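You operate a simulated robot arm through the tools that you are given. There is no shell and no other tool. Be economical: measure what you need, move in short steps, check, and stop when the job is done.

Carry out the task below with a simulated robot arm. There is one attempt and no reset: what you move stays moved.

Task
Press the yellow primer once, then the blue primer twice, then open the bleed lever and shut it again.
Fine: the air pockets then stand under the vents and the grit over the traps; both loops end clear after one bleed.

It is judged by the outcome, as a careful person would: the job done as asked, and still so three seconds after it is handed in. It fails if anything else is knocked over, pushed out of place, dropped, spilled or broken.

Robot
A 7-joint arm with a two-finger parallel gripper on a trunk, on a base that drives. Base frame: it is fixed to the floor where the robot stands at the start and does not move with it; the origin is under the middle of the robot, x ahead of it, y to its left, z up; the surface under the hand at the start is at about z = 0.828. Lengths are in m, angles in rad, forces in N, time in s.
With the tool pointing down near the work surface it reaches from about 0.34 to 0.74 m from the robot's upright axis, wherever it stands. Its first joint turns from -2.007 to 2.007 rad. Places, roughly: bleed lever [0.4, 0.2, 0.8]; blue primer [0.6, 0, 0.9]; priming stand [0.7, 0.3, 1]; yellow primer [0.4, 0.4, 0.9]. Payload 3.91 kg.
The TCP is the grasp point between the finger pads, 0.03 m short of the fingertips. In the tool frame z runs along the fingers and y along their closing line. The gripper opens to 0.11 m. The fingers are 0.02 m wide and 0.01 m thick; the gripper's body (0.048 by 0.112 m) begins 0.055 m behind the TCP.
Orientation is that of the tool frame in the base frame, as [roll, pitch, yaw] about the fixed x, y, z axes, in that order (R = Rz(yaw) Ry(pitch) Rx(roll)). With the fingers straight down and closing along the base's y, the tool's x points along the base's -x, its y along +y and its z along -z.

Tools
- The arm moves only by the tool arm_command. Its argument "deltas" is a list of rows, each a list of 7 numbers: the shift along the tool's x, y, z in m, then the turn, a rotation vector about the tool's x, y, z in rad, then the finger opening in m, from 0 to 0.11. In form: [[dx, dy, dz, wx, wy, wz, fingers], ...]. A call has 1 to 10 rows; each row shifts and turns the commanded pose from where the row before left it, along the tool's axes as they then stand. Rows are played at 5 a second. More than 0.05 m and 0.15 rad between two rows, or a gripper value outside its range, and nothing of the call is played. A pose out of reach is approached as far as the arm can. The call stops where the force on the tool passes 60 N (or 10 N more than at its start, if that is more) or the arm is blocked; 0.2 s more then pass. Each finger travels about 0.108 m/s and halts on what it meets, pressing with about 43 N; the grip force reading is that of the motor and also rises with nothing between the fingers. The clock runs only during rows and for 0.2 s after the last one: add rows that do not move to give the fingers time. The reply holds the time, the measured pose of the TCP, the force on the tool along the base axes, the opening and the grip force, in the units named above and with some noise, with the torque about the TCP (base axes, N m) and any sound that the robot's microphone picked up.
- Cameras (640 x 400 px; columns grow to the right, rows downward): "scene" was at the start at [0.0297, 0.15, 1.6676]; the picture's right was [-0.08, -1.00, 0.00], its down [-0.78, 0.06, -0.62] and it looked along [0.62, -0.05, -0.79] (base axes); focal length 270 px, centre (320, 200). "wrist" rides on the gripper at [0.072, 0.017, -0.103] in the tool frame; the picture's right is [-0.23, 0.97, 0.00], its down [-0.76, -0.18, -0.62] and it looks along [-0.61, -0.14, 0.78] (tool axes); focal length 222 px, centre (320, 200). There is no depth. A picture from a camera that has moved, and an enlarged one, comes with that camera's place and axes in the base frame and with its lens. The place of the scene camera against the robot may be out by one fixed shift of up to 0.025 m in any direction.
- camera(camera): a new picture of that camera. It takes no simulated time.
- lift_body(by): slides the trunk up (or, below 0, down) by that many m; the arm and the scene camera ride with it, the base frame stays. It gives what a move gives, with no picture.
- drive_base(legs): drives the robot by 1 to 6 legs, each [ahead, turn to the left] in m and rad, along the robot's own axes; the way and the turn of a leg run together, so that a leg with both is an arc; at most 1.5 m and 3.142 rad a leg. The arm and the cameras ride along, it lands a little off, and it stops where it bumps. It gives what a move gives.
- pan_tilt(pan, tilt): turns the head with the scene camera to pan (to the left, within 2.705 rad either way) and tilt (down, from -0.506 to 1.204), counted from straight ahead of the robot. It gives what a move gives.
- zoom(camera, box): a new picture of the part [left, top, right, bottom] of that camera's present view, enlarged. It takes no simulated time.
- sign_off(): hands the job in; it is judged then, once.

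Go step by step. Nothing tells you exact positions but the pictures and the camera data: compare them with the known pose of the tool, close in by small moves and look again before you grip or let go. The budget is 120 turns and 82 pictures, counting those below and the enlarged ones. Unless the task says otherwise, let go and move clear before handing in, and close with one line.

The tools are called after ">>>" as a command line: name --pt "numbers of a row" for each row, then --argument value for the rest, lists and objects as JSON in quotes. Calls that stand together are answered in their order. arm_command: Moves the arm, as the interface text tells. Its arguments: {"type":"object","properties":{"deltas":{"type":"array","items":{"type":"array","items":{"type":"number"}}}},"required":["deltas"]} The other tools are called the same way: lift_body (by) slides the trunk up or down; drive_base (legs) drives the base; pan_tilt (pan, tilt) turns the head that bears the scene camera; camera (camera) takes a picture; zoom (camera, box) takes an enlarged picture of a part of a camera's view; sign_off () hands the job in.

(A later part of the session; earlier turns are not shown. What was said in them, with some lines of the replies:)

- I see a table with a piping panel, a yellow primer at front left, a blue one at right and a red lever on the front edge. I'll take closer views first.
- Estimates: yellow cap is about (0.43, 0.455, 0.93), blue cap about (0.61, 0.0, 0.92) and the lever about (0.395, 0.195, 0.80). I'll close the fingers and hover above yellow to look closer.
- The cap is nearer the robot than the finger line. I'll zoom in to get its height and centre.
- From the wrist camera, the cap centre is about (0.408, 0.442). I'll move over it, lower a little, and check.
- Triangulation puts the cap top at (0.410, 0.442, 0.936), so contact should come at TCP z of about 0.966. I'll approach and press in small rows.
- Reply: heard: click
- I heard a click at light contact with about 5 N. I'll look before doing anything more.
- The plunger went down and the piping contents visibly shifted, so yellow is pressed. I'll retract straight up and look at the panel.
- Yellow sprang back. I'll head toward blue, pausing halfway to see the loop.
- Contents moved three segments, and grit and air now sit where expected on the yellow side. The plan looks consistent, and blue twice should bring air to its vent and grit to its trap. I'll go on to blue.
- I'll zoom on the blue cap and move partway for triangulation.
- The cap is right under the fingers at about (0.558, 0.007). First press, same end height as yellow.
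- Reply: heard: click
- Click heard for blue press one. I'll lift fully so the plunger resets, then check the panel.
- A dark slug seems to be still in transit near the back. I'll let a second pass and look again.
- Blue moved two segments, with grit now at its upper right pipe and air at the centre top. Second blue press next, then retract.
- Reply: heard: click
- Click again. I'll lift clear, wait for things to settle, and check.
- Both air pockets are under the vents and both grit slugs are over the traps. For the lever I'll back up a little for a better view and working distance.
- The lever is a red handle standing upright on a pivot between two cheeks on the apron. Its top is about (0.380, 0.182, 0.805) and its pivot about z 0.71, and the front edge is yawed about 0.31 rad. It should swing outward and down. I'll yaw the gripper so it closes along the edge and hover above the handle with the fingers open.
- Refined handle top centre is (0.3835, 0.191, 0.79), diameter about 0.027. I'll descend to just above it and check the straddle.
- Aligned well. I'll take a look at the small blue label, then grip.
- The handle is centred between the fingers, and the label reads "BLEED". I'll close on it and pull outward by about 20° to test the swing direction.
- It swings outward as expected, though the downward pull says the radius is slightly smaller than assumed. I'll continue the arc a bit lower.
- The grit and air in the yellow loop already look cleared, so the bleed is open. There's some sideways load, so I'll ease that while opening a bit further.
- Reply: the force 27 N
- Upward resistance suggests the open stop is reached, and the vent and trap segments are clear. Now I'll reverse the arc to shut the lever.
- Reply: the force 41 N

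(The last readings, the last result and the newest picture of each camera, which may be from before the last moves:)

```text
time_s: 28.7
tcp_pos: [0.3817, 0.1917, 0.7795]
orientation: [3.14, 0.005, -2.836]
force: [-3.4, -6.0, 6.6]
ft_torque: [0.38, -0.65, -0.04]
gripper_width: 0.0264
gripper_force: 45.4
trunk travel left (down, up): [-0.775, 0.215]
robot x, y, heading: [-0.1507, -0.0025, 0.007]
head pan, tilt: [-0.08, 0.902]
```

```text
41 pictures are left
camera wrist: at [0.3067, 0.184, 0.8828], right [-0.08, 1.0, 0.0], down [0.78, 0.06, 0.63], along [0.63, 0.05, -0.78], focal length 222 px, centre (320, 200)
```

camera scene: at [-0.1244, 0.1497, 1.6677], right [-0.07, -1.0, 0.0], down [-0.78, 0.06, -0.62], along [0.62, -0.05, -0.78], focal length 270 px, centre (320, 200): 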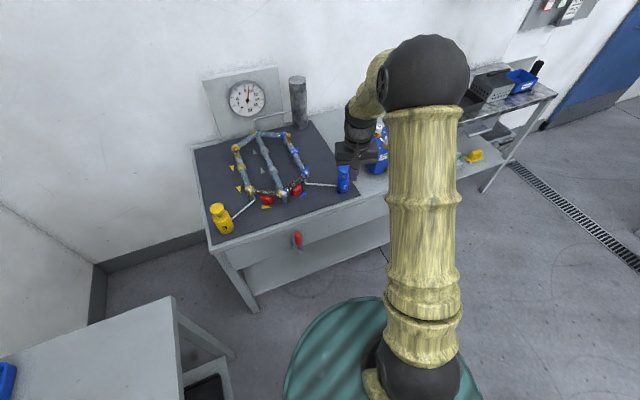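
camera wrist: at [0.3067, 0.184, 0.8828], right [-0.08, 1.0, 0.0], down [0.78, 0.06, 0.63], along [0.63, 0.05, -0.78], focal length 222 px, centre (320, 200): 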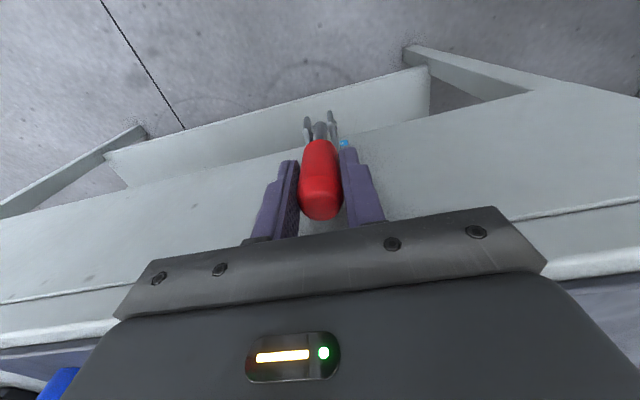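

The handle is upright again as at the start. I'll nudge it a few mm toward the shut stop, release, and rise clear.

>>> arm_command --pt "-0.004 0 0 0 0 0 0.02" --pt "0 0 0 0 0 0 0.02"

>>> arm_command --pt "0 0 0 0 0 0 0.04" --pt "0 0 0 0 0 0 0.06" --pt "0 0 0 0 0 0 0.06" --pt "0 0 -0.03 0 0 0 0.06" --pt "0 0 -0.045 0 0 0 0.06" --pt "0 0 -0.045 0 0 0 0.06" --pt "0 0 -0.045 0 0 0 0.06" --pt "0 0 -0.045 0 0 0 0.06" --pt "0 0 0 0 0 0 0.06"

>>> zoom --camera "wrist" --box '[280, 50, 380, 125]'

>>> zoom --camera "scene" --box '[190, 120, 370, 280]'

```text
time_s: 29.3
tcp_pos: [0.3821, 0.191, 0.7797]
orientation: [-3.141, -0.001, -2.835]
force: [-12.9, -10.3, 12.9]
ft_torque: [0.26, -0.78, -0.09]
gripper_width: 0.0265
gripper_force: 45.1
trunk travel left (down, up): [-0.775, 0.215]
robot x, y, heading: [-0.1539, -0.0045, 0.004]
head pan, tilt: [-0.08, 0.902]
```

```text
time_s: 31.3
tcp_pos: [0.38, 0.1904, 0.9892]
orientation: [3.14, 0.0, -2.833]
force: [0.9, 1.2, 0.7]
ft_torque: [0.03, 0.01, -0.01]
gripper_width: 0.06
gripper_force: 0.0
trunk travel left (down, up): [-0.775, 0.215]
robot x, y, heading: [-0.1496, 0.0054, 0.008]
head pan, tilt: [-0.08, 0.902]
```

```text
5.33 times, centred on (330, 88) of wrist
camera zoom: at [0.307, 0.1848, 1.093], right [-0.08, 1.0, 0.0], down [0.78, 0.06, 0.62], along [0.62, 0.05, -0.78], focal length 1185 px, centre (267, 800)
```

zoom: 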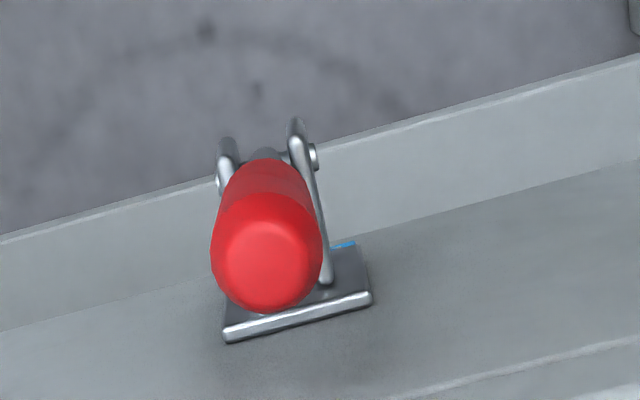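

```text
2.50 times, centred on (280, 200) of scene
camera zoom: at [-0.1225, 0.15, 1.6676], right [-0.07, -1.0, 0.0], down [-0.78, 0.06, -0.62], along [0.62, -0.05, -0.79], focal length 676 px, centre (420, 200)
```

zoom: 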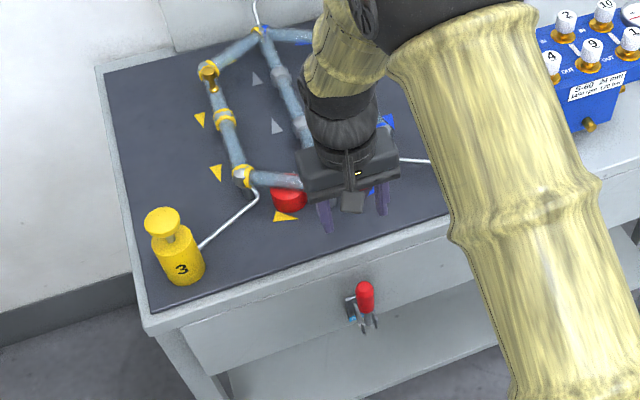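

The lever is shut, matching its starting pose. I'll move the arm aside for a final look at both loops.

>>> arm_command --pt "0.01 -0.04 -0.025 0 0 0 0.06" --pt "0.01 -0.04 -0.025 0 0 0 0.06" --pt "0.01 -0.04 -0.025 0 0 0 0.06" --pt "0.01 -0.04 -0.025 0 0 0 0.06" --pt "0 -0.04 0 0 0 0 0.06" --pt "0 0 0 0 0 0 0.06"

>>> zoom --camera "scene" --box '[190, 110, 370, 270]'

```text
time_s: 32.7
tcp_pos: [0.4027, -0.0109, 1.0882]
orientation: [3.14, 0.0, -2.835]
force: [-0.4, 0.0, -0.2]
ft_torque: [-0.02, 0.0, 0.02]
gripper_width: 0.0603
gripper_force: 0.1
trunk travel left (down, up): [-0.775, 0.215]
robot x, y, heading: [-0.1531, -0.0012, 0.004]
head pan, tilt: [-0.08, 0.902]
```

```text
2.50 times, centred on (280, 190) of scene
camera zoom: at [-0.1234, 0.1503, 1.6676], right [-0.07, -1.0, 0.0], down [-0.78, 0.06, -0.62], along [0.62, -0.05, -0.79], focal length 676 px, centre (420, 225)
```

zoom: 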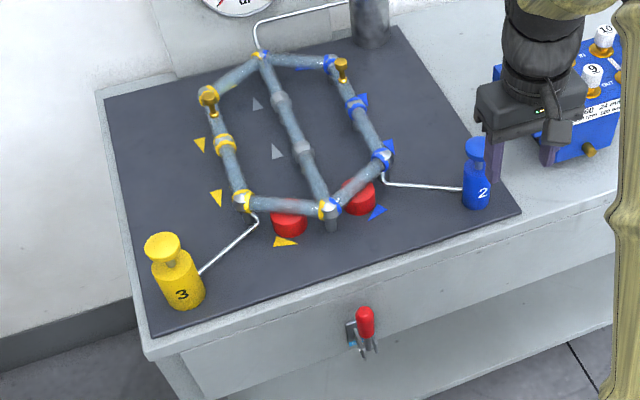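

Both loops are clear, the lever is shut, both primers are up and nothing else has moved. Handing in.

>>> sign_off

```text
The job is handed in.
```

I pressed the yellow primer once and the blue primer twice, then opened the bleed lever and shut it; both loops ended clear after the one bleed.
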